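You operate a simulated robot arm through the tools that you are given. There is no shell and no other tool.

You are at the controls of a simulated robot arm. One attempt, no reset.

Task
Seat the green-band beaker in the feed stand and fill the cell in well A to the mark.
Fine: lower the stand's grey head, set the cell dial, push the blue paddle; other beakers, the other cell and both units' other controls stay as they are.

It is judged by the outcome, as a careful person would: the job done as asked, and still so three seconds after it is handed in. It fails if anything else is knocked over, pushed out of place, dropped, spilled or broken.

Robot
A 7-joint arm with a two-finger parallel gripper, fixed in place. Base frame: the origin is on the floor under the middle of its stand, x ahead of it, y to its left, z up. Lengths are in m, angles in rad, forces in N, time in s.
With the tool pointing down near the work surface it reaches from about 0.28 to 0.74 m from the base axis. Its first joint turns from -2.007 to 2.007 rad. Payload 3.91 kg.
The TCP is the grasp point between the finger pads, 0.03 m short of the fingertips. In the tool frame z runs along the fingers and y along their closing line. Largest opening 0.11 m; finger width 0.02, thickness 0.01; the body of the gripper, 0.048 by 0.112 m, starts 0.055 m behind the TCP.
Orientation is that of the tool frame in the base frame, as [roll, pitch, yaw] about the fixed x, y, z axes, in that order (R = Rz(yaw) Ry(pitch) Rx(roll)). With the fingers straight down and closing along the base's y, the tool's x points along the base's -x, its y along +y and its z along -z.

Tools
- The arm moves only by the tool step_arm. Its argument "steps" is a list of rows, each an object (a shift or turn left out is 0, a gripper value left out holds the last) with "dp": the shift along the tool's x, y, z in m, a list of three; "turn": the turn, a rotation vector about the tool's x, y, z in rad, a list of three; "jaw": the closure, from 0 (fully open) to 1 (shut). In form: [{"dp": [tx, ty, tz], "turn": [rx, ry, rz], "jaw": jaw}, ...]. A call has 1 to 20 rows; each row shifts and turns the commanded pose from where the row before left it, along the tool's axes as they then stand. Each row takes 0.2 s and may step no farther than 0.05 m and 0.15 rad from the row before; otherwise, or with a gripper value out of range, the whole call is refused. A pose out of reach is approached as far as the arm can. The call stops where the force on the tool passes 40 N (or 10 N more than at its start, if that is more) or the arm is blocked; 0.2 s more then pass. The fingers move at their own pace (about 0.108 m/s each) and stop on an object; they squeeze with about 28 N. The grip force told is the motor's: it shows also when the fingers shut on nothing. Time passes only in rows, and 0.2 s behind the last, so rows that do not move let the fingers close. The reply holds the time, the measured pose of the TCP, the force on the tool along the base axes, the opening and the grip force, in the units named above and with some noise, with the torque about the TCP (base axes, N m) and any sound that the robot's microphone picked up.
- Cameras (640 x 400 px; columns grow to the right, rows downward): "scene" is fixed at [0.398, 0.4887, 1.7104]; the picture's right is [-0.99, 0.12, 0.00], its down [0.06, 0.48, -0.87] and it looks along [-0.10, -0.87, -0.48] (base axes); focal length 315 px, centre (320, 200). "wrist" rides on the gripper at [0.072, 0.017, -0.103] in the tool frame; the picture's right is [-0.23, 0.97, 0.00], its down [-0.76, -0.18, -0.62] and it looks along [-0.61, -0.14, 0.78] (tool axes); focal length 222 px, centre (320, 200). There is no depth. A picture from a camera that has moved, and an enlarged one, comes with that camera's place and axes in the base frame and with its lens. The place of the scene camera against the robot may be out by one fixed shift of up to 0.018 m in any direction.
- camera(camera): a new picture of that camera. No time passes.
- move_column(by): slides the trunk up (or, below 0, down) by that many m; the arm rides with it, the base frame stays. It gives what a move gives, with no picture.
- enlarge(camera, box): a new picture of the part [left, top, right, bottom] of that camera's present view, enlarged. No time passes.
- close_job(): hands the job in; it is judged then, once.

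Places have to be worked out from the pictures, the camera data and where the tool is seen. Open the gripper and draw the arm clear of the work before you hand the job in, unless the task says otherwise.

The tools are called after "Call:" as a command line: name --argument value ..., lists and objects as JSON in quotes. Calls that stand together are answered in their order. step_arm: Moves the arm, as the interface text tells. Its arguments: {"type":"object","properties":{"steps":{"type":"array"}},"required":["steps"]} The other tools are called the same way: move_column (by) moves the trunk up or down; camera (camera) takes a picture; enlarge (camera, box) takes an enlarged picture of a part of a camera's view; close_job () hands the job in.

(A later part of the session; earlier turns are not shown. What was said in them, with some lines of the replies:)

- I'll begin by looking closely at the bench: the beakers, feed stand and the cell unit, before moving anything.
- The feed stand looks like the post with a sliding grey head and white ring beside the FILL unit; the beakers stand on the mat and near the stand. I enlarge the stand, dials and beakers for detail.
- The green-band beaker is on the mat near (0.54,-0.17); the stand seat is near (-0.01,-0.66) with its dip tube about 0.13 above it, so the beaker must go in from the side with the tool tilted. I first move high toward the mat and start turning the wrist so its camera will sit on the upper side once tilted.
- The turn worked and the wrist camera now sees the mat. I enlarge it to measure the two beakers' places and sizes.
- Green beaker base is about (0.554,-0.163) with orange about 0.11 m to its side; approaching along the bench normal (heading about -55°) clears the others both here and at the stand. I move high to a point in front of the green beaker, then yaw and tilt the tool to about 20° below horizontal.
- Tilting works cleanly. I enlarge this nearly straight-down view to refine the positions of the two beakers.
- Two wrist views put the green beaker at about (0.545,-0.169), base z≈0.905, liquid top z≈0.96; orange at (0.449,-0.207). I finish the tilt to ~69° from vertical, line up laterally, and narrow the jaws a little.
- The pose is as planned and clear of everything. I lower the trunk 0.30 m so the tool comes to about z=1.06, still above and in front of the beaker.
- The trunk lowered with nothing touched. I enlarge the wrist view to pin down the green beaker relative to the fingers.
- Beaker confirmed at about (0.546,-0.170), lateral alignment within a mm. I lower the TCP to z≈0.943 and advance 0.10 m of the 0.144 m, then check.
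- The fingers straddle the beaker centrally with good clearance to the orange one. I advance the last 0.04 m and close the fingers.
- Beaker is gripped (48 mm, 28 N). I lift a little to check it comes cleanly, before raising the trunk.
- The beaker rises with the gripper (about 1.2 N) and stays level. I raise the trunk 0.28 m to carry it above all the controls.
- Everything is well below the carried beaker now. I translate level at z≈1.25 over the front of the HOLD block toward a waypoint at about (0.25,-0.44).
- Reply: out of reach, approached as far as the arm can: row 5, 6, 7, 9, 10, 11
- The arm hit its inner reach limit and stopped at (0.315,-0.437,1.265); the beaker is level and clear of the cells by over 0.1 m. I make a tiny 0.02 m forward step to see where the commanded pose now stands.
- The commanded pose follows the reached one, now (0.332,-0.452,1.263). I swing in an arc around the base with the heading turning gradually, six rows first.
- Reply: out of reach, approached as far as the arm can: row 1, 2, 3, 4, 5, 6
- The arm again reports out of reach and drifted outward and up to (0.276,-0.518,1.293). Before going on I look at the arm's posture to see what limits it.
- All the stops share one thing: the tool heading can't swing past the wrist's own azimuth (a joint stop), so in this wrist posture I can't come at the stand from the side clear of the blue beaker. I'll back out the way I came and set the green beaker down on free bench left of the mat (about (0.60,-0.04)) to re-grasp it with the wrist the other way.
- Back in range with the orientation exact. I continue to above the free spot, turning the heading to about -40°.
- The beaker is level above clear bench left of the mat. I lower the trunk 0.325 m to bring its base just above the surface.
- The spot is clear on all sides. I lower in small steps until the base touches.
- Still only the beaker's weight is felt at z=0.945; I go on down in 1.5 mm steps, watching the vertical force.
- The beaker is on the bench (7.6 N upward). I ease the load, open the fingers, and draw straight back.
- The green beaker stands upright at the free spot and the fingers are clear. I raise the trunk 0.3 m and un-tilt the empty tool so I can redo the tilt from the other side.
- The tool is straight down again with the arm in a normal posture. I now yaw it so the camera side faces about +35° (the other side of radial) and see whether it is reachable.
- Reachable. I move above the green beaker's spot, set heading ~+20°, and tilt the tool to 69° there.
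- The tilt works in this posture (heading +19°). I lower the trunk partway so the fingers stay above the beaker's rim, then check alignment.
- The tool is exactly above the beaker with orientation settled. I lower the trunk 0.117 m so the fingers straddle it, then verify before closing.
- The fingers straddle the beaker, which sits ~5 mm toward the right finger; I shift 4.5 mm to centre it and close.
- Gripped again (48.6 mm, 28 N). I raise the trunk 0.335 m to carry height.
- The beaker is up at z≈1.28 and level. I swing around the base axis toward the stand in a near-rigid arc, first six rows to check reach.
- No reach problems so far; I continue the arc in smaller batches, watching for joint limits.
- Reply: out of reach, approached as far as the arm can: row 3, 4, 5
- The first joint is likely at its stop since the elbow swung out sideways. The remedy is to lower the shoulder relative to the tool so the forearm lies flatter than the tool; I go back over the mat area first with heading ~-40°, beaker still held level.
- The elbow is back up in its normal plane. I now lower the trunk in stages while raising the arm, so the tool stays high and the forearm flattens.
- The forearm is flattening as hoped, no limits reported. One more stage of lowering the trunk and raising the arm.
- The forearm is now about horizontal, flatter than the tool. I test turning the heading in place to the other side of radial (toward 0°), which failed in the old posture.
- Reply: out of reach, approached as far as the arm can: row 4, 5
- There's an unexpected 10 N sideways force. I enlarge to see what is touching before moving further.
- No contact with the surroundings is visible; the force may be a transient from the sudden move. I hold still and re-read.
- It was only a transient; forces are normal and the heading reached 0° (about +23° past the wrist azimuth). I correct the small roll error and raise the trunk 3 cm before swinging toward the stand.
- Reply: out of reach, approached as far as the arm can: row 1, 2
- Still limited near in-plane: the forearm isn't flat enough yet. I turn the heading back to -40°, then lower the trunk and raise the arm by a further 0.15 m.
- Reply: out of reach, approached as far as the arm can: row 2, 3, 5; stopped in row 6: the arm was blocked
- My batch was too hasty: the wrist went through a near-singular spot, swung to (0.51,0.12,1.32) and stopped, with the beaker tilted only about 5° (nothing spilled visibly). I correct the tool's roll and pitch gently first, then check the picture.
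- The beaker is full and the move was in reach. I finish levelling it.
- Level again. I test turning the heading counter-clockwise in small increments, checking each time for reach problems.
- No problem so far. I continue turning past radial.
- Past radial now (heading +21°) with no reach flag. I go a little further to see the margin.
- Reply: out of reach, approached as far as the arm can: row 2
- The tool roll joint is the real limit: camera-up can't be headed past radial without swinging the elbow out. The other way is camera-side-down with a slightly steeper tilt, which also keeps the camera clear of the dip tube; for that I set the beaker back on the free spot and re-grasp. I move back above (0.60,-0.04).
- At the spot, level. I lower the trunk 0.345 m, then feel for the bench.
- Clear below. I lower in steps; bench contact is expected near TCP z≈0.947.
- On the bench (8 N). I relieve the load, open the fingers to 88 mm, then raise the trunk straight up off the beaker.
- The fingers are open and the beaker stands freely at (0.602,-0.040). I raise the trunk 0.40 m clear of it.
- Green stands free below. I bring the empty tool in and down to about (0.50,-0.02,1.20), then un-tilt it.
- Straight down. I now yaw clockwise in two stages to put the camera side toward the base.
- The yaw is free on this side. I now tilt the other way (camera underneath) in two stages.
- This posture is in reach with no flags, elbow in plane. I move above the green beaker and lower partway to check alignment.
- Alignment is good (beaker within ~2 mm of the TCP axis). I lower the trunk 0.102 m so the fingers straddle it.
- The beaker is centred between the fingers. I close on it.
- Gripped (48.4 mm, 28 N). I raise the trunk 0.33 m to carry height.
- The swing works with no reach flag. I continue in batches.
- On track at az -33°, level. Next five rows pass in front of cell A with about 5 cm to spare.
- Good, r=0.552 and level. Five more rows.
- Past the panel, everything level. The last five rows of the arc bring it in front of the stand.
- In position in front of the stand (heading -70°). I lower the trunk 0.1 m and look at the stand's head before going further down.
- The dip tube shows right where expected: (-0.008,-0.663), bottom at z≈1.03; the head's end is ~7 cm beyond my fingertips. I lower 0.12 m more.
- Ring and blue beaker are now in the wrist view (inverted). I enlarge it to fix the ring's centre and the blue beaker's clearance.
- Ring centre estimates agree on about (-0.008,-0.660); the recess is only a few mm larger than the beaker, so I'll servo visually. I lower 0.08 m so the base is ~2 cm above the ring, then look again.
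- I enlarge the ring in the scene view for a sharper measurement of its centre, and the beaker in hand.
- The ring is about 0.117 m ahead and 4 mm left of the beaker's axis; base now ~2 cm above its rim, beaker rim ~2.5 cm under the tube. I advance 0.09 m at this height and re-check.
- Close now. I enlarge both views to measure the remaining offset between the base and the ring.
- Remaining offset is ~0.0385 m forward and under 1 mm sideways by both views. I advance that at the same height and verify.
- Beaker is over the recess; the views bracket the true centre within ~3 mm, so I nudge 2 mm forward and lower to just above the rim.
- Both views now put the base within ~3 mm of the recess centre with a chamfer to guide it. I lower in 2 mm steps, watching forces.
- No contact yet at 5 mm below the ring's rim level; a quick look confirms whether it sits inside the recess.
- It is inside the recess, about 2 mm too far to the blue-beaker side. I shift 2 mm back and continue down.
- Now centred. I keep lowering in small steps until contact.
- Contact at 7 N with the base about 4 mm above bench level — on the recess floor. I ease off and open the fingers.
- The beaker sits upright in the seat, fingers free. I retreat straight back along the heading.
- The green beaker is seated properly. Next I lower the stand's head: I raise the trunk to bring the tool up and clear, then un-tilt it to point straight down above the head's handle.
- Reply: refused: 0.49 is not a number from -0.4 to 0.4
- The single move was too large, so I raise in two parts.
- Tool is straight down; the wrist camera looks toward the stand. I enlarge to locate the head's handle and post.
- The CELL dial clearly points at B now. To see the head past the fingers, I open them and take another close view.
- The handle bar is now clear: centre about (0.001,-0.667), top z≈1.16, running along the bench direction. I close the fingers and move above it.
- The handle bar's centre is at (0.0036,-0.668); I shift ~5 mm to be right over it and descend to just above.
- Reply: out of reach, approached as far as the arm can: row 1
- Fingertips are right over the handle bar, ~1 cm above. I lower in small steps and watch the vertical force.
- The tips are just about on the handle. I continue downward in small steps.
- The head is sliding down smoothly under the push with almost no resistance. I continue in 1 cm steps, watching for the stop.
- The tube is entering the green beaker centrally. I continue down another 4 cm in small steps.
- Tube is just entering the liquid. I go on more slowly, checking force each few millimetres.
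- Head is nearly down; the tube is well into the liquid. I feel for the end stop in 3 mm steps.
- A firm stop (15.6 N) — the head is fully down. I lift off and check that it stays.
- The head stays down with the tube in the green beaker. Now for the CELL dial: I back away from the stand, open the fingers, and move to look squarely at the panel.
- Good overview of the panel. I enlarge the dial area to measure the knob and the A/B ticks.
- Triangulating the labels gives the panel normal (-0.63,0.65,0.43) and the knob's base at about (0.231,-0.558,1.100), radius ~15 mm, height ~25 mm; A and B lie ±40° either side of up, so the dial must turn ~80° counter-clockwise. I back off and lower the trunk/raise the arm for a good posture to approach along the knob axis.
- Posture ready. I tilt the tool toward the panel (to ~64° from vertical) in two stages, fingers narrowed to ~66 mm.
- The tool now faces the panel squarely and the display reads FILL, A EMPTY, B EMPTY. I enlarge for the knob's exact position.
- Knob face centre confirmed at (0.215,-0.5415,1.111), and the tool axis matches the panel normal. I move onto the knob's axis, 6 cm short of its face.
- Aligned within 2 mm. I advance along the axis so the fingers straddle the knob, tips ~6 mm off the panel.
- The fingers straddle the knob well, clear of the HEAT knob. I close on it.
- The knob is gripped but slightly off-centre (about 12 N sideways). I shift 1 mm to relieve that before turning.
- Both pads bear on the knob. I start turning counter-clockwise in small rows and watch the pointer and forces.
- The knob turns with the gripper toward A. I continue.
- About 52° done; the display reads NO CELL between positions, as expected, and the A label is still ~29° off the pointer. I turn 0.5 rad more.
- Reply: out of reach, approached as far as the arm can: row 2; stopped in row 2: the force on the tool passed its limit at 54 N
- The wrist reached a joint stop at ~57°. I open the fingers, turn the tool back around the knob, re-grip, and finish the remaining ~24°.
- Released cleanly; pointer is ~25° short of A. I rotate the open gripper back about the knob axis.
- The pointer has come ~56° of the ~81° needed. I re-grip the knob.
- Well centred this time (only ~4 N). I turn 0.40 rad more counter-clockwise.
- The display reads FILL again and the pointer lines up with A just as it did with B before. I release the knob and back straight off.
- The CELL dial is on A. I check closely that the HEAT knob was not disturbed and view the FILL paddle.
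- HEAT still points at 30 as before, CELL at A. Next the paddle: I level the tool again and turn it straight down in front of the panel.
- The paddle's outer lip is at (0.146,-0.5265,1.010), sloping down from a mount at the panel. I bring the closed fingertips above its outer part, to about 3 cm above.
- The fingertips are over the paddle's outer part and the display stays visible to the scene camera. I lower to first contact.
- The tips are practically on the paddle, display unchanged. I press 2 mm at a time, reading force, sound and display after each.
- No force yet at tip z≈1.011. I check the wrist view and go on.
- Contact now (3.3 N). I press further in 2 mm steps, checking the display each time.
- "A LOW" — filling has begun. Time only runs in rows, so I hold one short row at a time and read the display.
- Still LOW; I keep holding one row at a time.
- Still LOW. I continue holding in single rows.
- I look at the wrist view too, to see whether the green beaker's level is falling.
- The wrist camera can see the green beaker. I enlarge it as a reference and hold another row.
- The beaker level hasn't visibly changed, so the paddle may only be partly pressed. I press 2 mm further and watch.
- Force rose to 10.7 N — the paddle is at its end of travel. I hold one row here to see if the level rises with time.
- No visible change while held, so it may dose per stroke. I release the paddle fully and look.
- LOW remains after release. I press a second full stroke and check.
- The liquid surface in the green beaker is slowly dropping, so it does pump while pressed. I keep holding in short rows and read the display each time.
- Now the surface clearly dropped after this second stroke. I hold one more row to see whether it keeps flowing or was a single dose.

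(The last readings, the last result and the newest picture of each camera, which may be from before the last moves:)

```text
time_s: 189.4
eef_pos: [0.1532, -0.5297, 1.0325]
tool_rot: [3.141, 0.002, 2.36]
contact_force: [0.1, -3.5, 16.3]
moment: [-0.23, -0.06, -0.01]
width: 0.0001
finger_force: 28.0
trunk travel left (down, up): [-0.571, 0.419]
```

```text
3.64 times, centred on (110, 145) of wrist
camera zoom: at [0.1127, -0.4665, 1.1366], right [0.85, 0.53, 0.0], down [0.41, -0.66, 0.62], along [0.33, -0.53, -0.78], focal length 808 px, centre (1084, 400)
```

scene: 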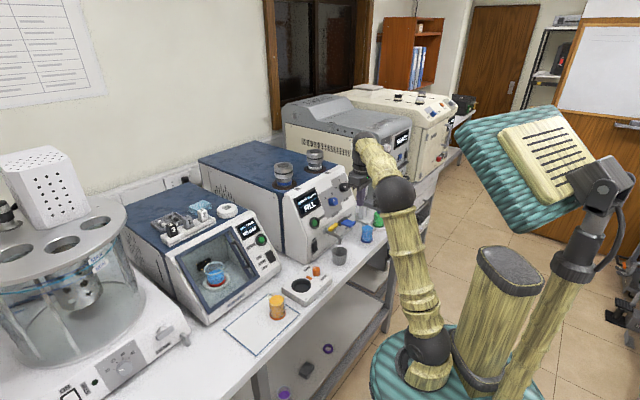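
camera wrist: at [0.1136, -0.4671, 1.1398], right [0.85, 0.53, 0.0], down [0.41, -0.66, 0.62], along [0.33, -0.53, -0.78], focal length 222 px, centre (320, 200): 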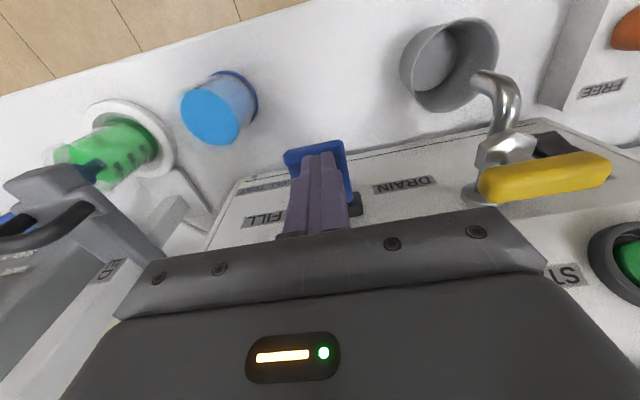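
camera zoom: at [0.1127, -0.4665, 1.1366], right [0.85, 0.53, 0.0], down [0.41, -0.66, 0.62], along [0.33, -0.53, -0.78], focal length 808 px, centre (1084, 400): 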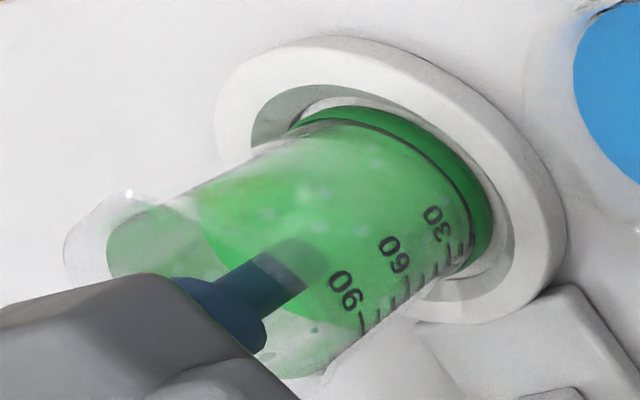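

It keeps flowing steadily (about 3 units per row; level now near 90), with the display still at LOW. I continue row by row.

Call:
step_arm --steps '[{}]'

Call:
enlarge --camera "scene" --box '[295, 180, 345, 220]'

Call:
enlarge --camera "wrist" --box '[30, 90, 190, 200]'

```text
time_s: 189.8
eef_pos: [0.1517, -0.531, 1.0331]
tool_rot: [3.142, 0.002, 2.36]
contact_force: [-1.1, -4.3, 20.1]
moment: [-0.26, -0.12, -0.01]
width: 0.0003
finger_force: 28.5
trunk travel left (down, up): [-0.571, 0.419]
```

```text
10.00 times, centred on (320, 200) of scene
camera zoom: at [0.398, 0.4887, 1.7104], right [-0.99, 0.12, 0.0], down [0.06, 0.48, -0.87], along [-0.1, -0.87, -0.48], focal length 3151 px, centre (320, 200)
```

zoom: 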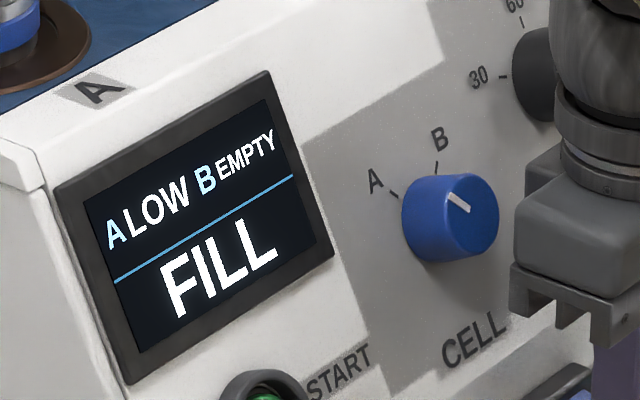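

```text
3.64 times, centred on (110, 145) of wrist
camera zoom: at [0.1127, -0.4664, 1.1365], right [0.85, 0.53, 0.0], down [0.41, -0.66, 0.62], along [0.33, -0.53, -0.78], focal length 808 px, centre (1084, 400)
```

zoom: 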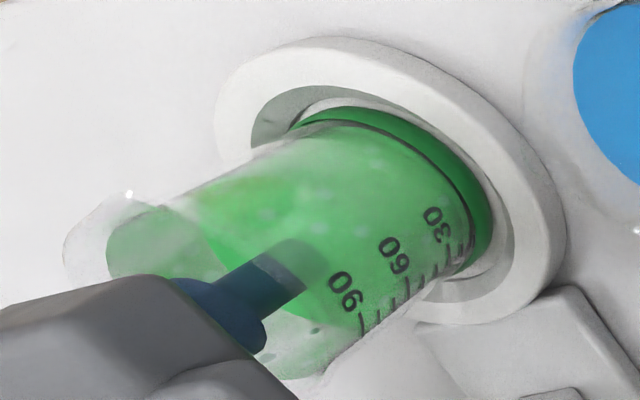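

The flow stopped by itself: each stroke gives one metered dose over about a second. I release and give a third stroke.

Call:
step_arm --steps '[{"dp": [0, 0, -0.007]}, {"dp": [0, 0, -0.007]}, {}]'

Call:
enlarge --camera "scene" --box '[295, 180, 345, 220]'

Call:
step_arm --steps '[{"dp": [0, 0, 0.007]}, {"dp": [0, 0, 0.006]}]'

Call:
enlarge --camera "scene" --box '[295, 180, 345, 220]'

```text
time_s: 190.6
eef_pos: [0.1534, -0.5311, 1.0444]
tool_rot: [3.139, -0.001, 2.361]
contact_force: [0.1, 0.1, 0.2]
moment: [0.0, 0.0, 0.01]
width: 0.0001
finger_force: 28.4
trunk travel left (down, up): [-0.571, 0.419]
```

```text
10.00 times, centred on (320, 200) of scene
camera zoom: at [0.398, 0.4887, 1.7104], right [-0.99, 0.12, 0.0], down [0.06, 0.48, -0.87], along [-0.1, -0.87, -0.48], focal length 3151 px, centre (320, 200)
```

zoom: 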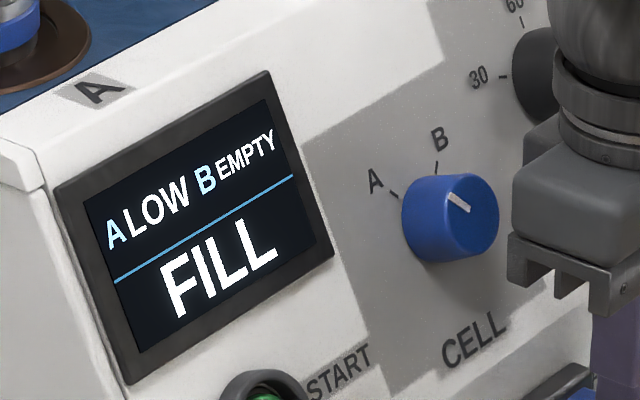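

```text
time_s: 191.2
eef_pos: [0.152, -0.5305, 1.034]
tool_rot: [-3.141, 0.002, 2.36]
contact_force: [0.3, -1.1, 5.5]
moment: [-0.05, 0.0, -0.04]
width: 0.0
finger_force: 27.9
trunk travel left (down, up): [-0.571, 0.419]
```

```text
10.00 times, centred on (320, 200) of scene
camera zoom: at [0.398, 0.4887, 1.7104], right [-0.99, 0.12, 0.0], down [0.06, 0.48, -0.87], along [-0.1, -0.87, -0.48], focal length 3151 px, centre (320, 200)
```

zoom: 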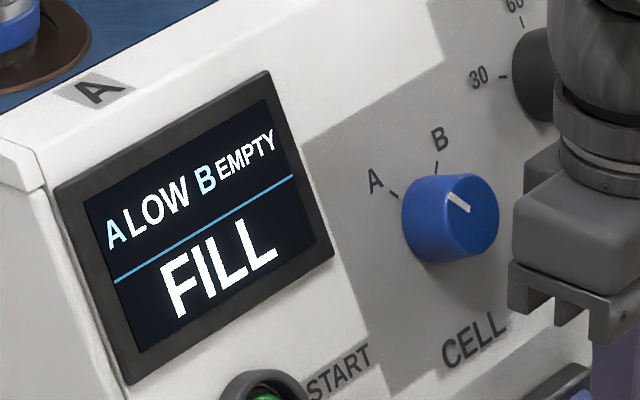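

Third stroke pressed. I wait for the dose to finish and check display and beaker.

Call:
step_arm --steps '[{}]'

Call:
enlarge --camera "scene" --box '[295, 180, 345, 220]'

Call:
step_arm --steps '[{}]'

Call:
enlarge --camera "scene" --box '[295, 180, 345, 220]'

Call:
enlarge --camera "wrist" --box '[30, 90, 190, 200]'

```text
time_s: 191.6
eef_pos: [0.1524, -0.5293, 1.0333]
tool_rot: [3.14, 0.002, 2.358]
contact_force: [-0.2, -1.9, 5.7]
moment: [-0.08, -0.05, -0.02]
width: 0.0002
finger_force: 27.9
trunk travel left (down, up): [-0.571, 0.419]
```

```text
10.00 times, centred on (320, 200) of scene
camera zoom: at [0.398, 0.4887, 1.7104], right [-0.99, 0.12, 0.0], down [0.06, 0.48, -0.87], along [-0.1, -0.87, -0.48], focal length 3151 px, centre (320, 200)
```

zoom: 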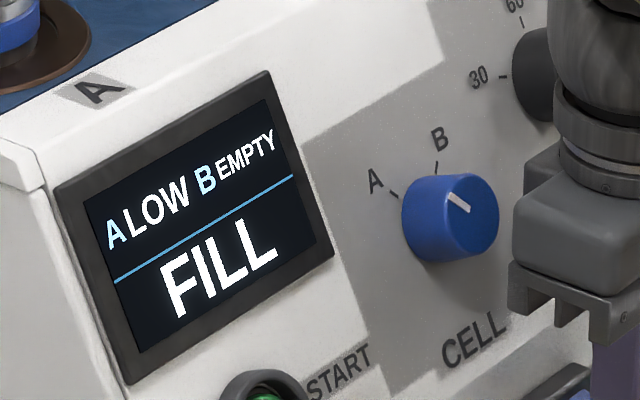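

```text
time_s: 192.0
eef_pos: [0.1518, -0.53, 1.0332]
tool_rot: [3.139, 0.001, 2.359]
contact_force: [-1.5, -0.5, 5.1]
moment: [-0.07, -0.01, 0.02]
width: 0.0
finger_force: 27.8
trunk travel left (down, up): [-0.571, 0.419]
```

```text
10.00 times, centred on (320, 200) of scene
camera zoom: at [0.398, 0.4887, 1.7104], right [-0.99, 0.12, 0.0], down [0.06, 0.48, -0.87], along [-0.1, -0.87, -0.48], focal length 3151 px, centre (320, 200)
```

zoom: 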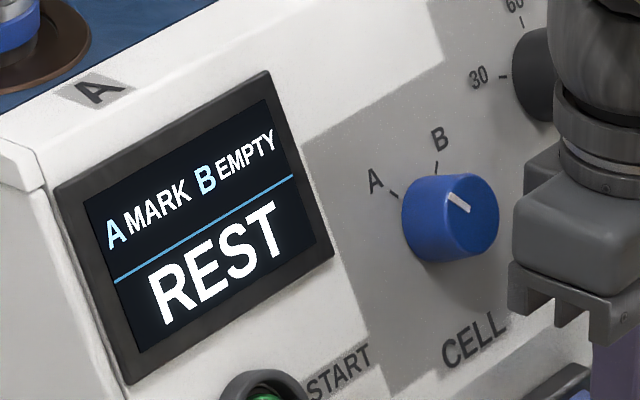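

```text
3.64 times, centred on (110, 145) of wrist
camera zoom: at [0.1132, -0.4665, 1.1374], right [0.85, 0.53, 0.0], down [0.41, -0.66, 0.62], along [0.33, -0.53, -0.78], focal length 808 px, centre (1084, 400)
```

zoom: 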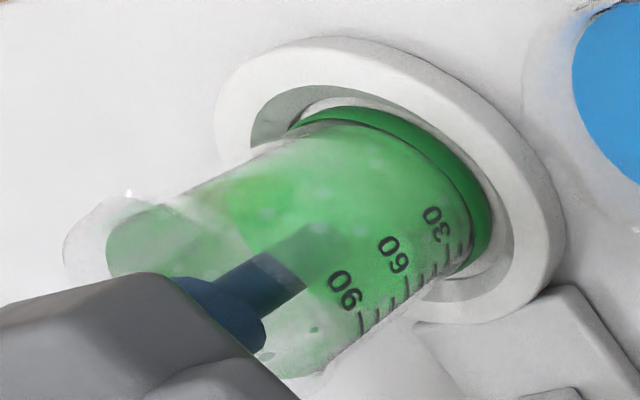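

The display now reads "A MARK / REST" — cell A is at the mark. I release the paddle at once by lifting straight up.

Call:
step_arm --steps '[{"dp": [0, 0, -0.04]}, {"dp": [0, 0, -0.03]}]'

Call:
enlarge --camera "scene" --box '[290, 180, 370, 250]'

Call:
camera --camera "wrist"

```text
time_s: 192.6
eef_pos: [0.1535, -0.5313, 1.102]
tool_rot: [3.14, 0.0, 2.36]
contact_force: [1.2, -0.2, -0.4]
moment: [-0.01, -0.01, -0.01]
width: 0.0
finger_force: 28.5
trunk travel left (down, up): [-0.571, 0.419]
```

```text
5.71 times, centred on (330, 215) of scene
camera zoom: at [0.398, 0.4887, 1.7104], right [-0.99, 0.12, 0.0], down [0.06, 0.48, -0.87], along [-0.1, -0.87, -0.48], focal length 1801 px, centre (263, 114)
```

zoom: 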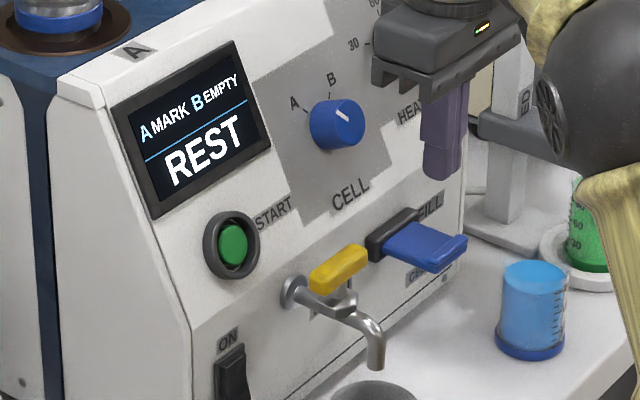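

```text
taken
camera wrist: at [0.1142, -0.4672, 1.2064], right [0.85, 0.53, 0.0], down [0.41, -0.66, 0.62], along [0.33, -0.53, -0.78], focal length 222 px, centre (320, 200)
```

wrist: 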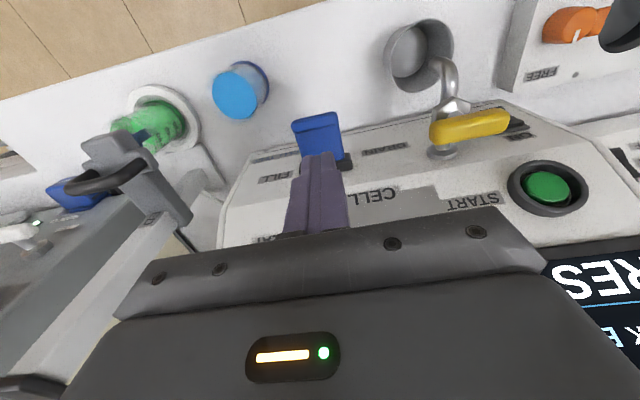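

Cell A is at the mark, B still empty, paddle sprung back. I draw the arm back from the panel, open the gripper, and raise it clear.

Call:
step_arm --steps '[{"dp": [0.03, 0, -0.02]}, {"dp": [0.04, 0, -0.01]}, {"dp": [0.04, 0, 0]}, {"jaw": 0}, {}, {}, {}]'

Call:
move_column --by 0.25

Call:
camera --camera "scene"

Call:
enlarge --camera "scene" --box '[290, 170, 410, 260]'

```text
time_s: 194.2
eef_pos: [0.0755, -0.4531, 1.13]
tool_rot: [3.14, 0.0, 2.36]
contact_force: [-0.5, -0.3, -1.0]
moment: [-0.01, 0.0, -0.02]
width: 0.1099
finger_force: 0.1
trunk travel left (down, up): [-0.571, 0.419]
```

```text
time_s: 196.7
eef_pos: [0.0759, -0.452, 1.3805]
tool_rot: [3.14, 0.0, 2.36]
contact_force: [-0.5, 0.1, 0.9]
moment: [-0.02, -0.01, 0.01]
width: 0.1098
finger_force: 0.2
trunk travel left (down, up): [-0.821, 0.169]
```

```text
taken
```

scene: 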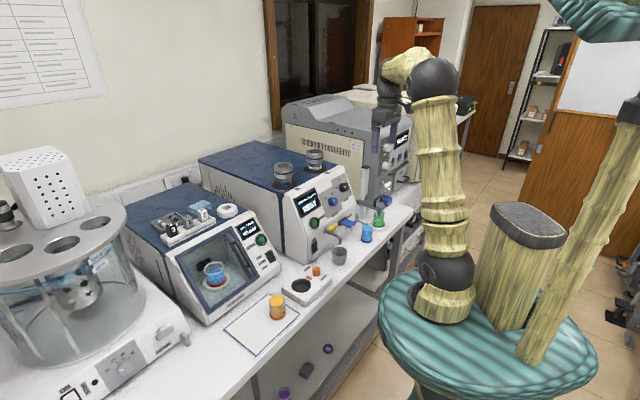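

```text
4.44 times, centred on (350, 215) of scene
camera zoom: at [0.398, 0.4887, 1.7104], right [-0.99, 0.12, 0.0], down [0.06, 0.48, -0.87], along [-0.1, -0.87, -0.48], focal length 1401 px, centre (187, 133)
```

zoom: 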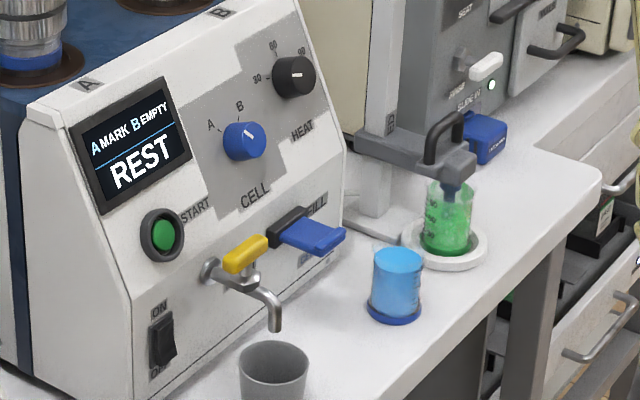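

The display holds "A MARK, B EMPTY, REST"; green beaker seated with the head down, blue beaker, tap and HEAT untouched. A last look at the rest of the bench before handing in.

Call:
enlarge --camera "scene" --box '[120, 190, 340, 370]'

Call:
step_arm --steps '[{}, {}, {}, {}, {}, {}, {}, {}, {}, {}]'

Call:
enlarge --camera "scene" --box '[290, 170, 410, 260]'

```text
2.22 times, centred on (230, 280) of scene
camera zoom: at [0.398, 0.4887, 1.7104], right [-0.99, 0.12, 0.0], down [0.06, 0.48, -0.87], along [-0.1, -0.87, -0.48], focal length 700 px, centre (520, 22)
```

zoom: 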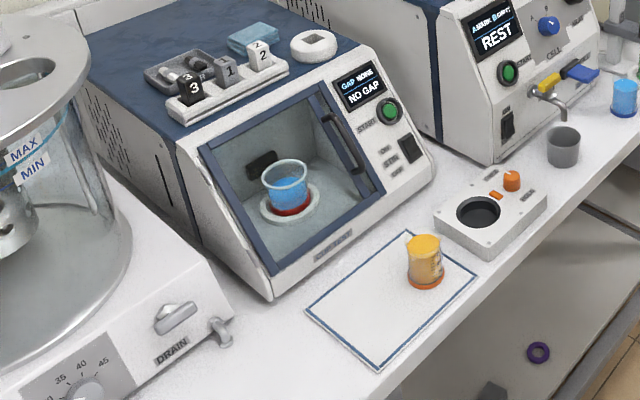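

```text
time_s: 198.9
eef_pos: [0.075, -0.4536, 1.3809]
tool_rot: [3.139, 0.0, 2.36]
contact_force: [0.4, 0.2, -0.4]
moment: [-0.01, -0.05, 0.01]
width: 0.1098
finger_force: 0.1
trunk travel left (down, up): [-0.821, 0.169]
```

```text
4.44 times, centred on (350, 215) of scene
camera zoom: at [0.398, 0.4887, 1.7104], right [-0.99, 0.12, 0.0], down [0.06, 0.48, -0.87], along [-0.1, -0.87, -0.48], focal length 1401 px, centre (187, 133)
```

zoom: 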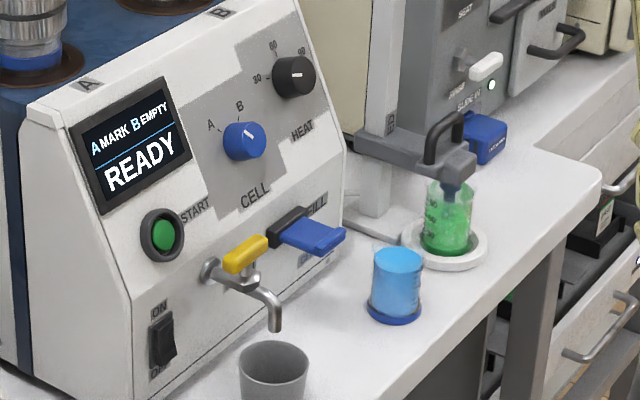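

The display has settled to "A MARK, B EMPTY, READY", and everything else on the bench stands as it was, with the gripper open and the arm clear. I hand the job in.

Call:
close_job

```text
The job is handed in.
```

The job is handed in. The green-band beaker is in the feed stand and the cell in well A is filled to the mark. The unit's display last read "A MARK, B EMPTY, READY".

- **Beaker:** it sits in the stand's seat with the grey head lowered fully and the tube dipping into it. Getting there took three grasps, because the arm could not reach the seat from the first angle. In between, I set the beaker down on clear bench left of the mat.
- **Tilt:** the wrist swung suddenly once while carrying the beaker and tilted it about 5°. The camera showed no spill.
- **Cell dial:** turned from B to A.
- **Blue paddle:** it doses once per stroke, and three strokes brought cell A to the mark. I then released it and it sprang back.
- **Left alone:** in the final pictures the other beakers, cell B, the heat dial, START, the drain tap and the second unit were unchanged. The gripper is open and the arm is clear of the work.
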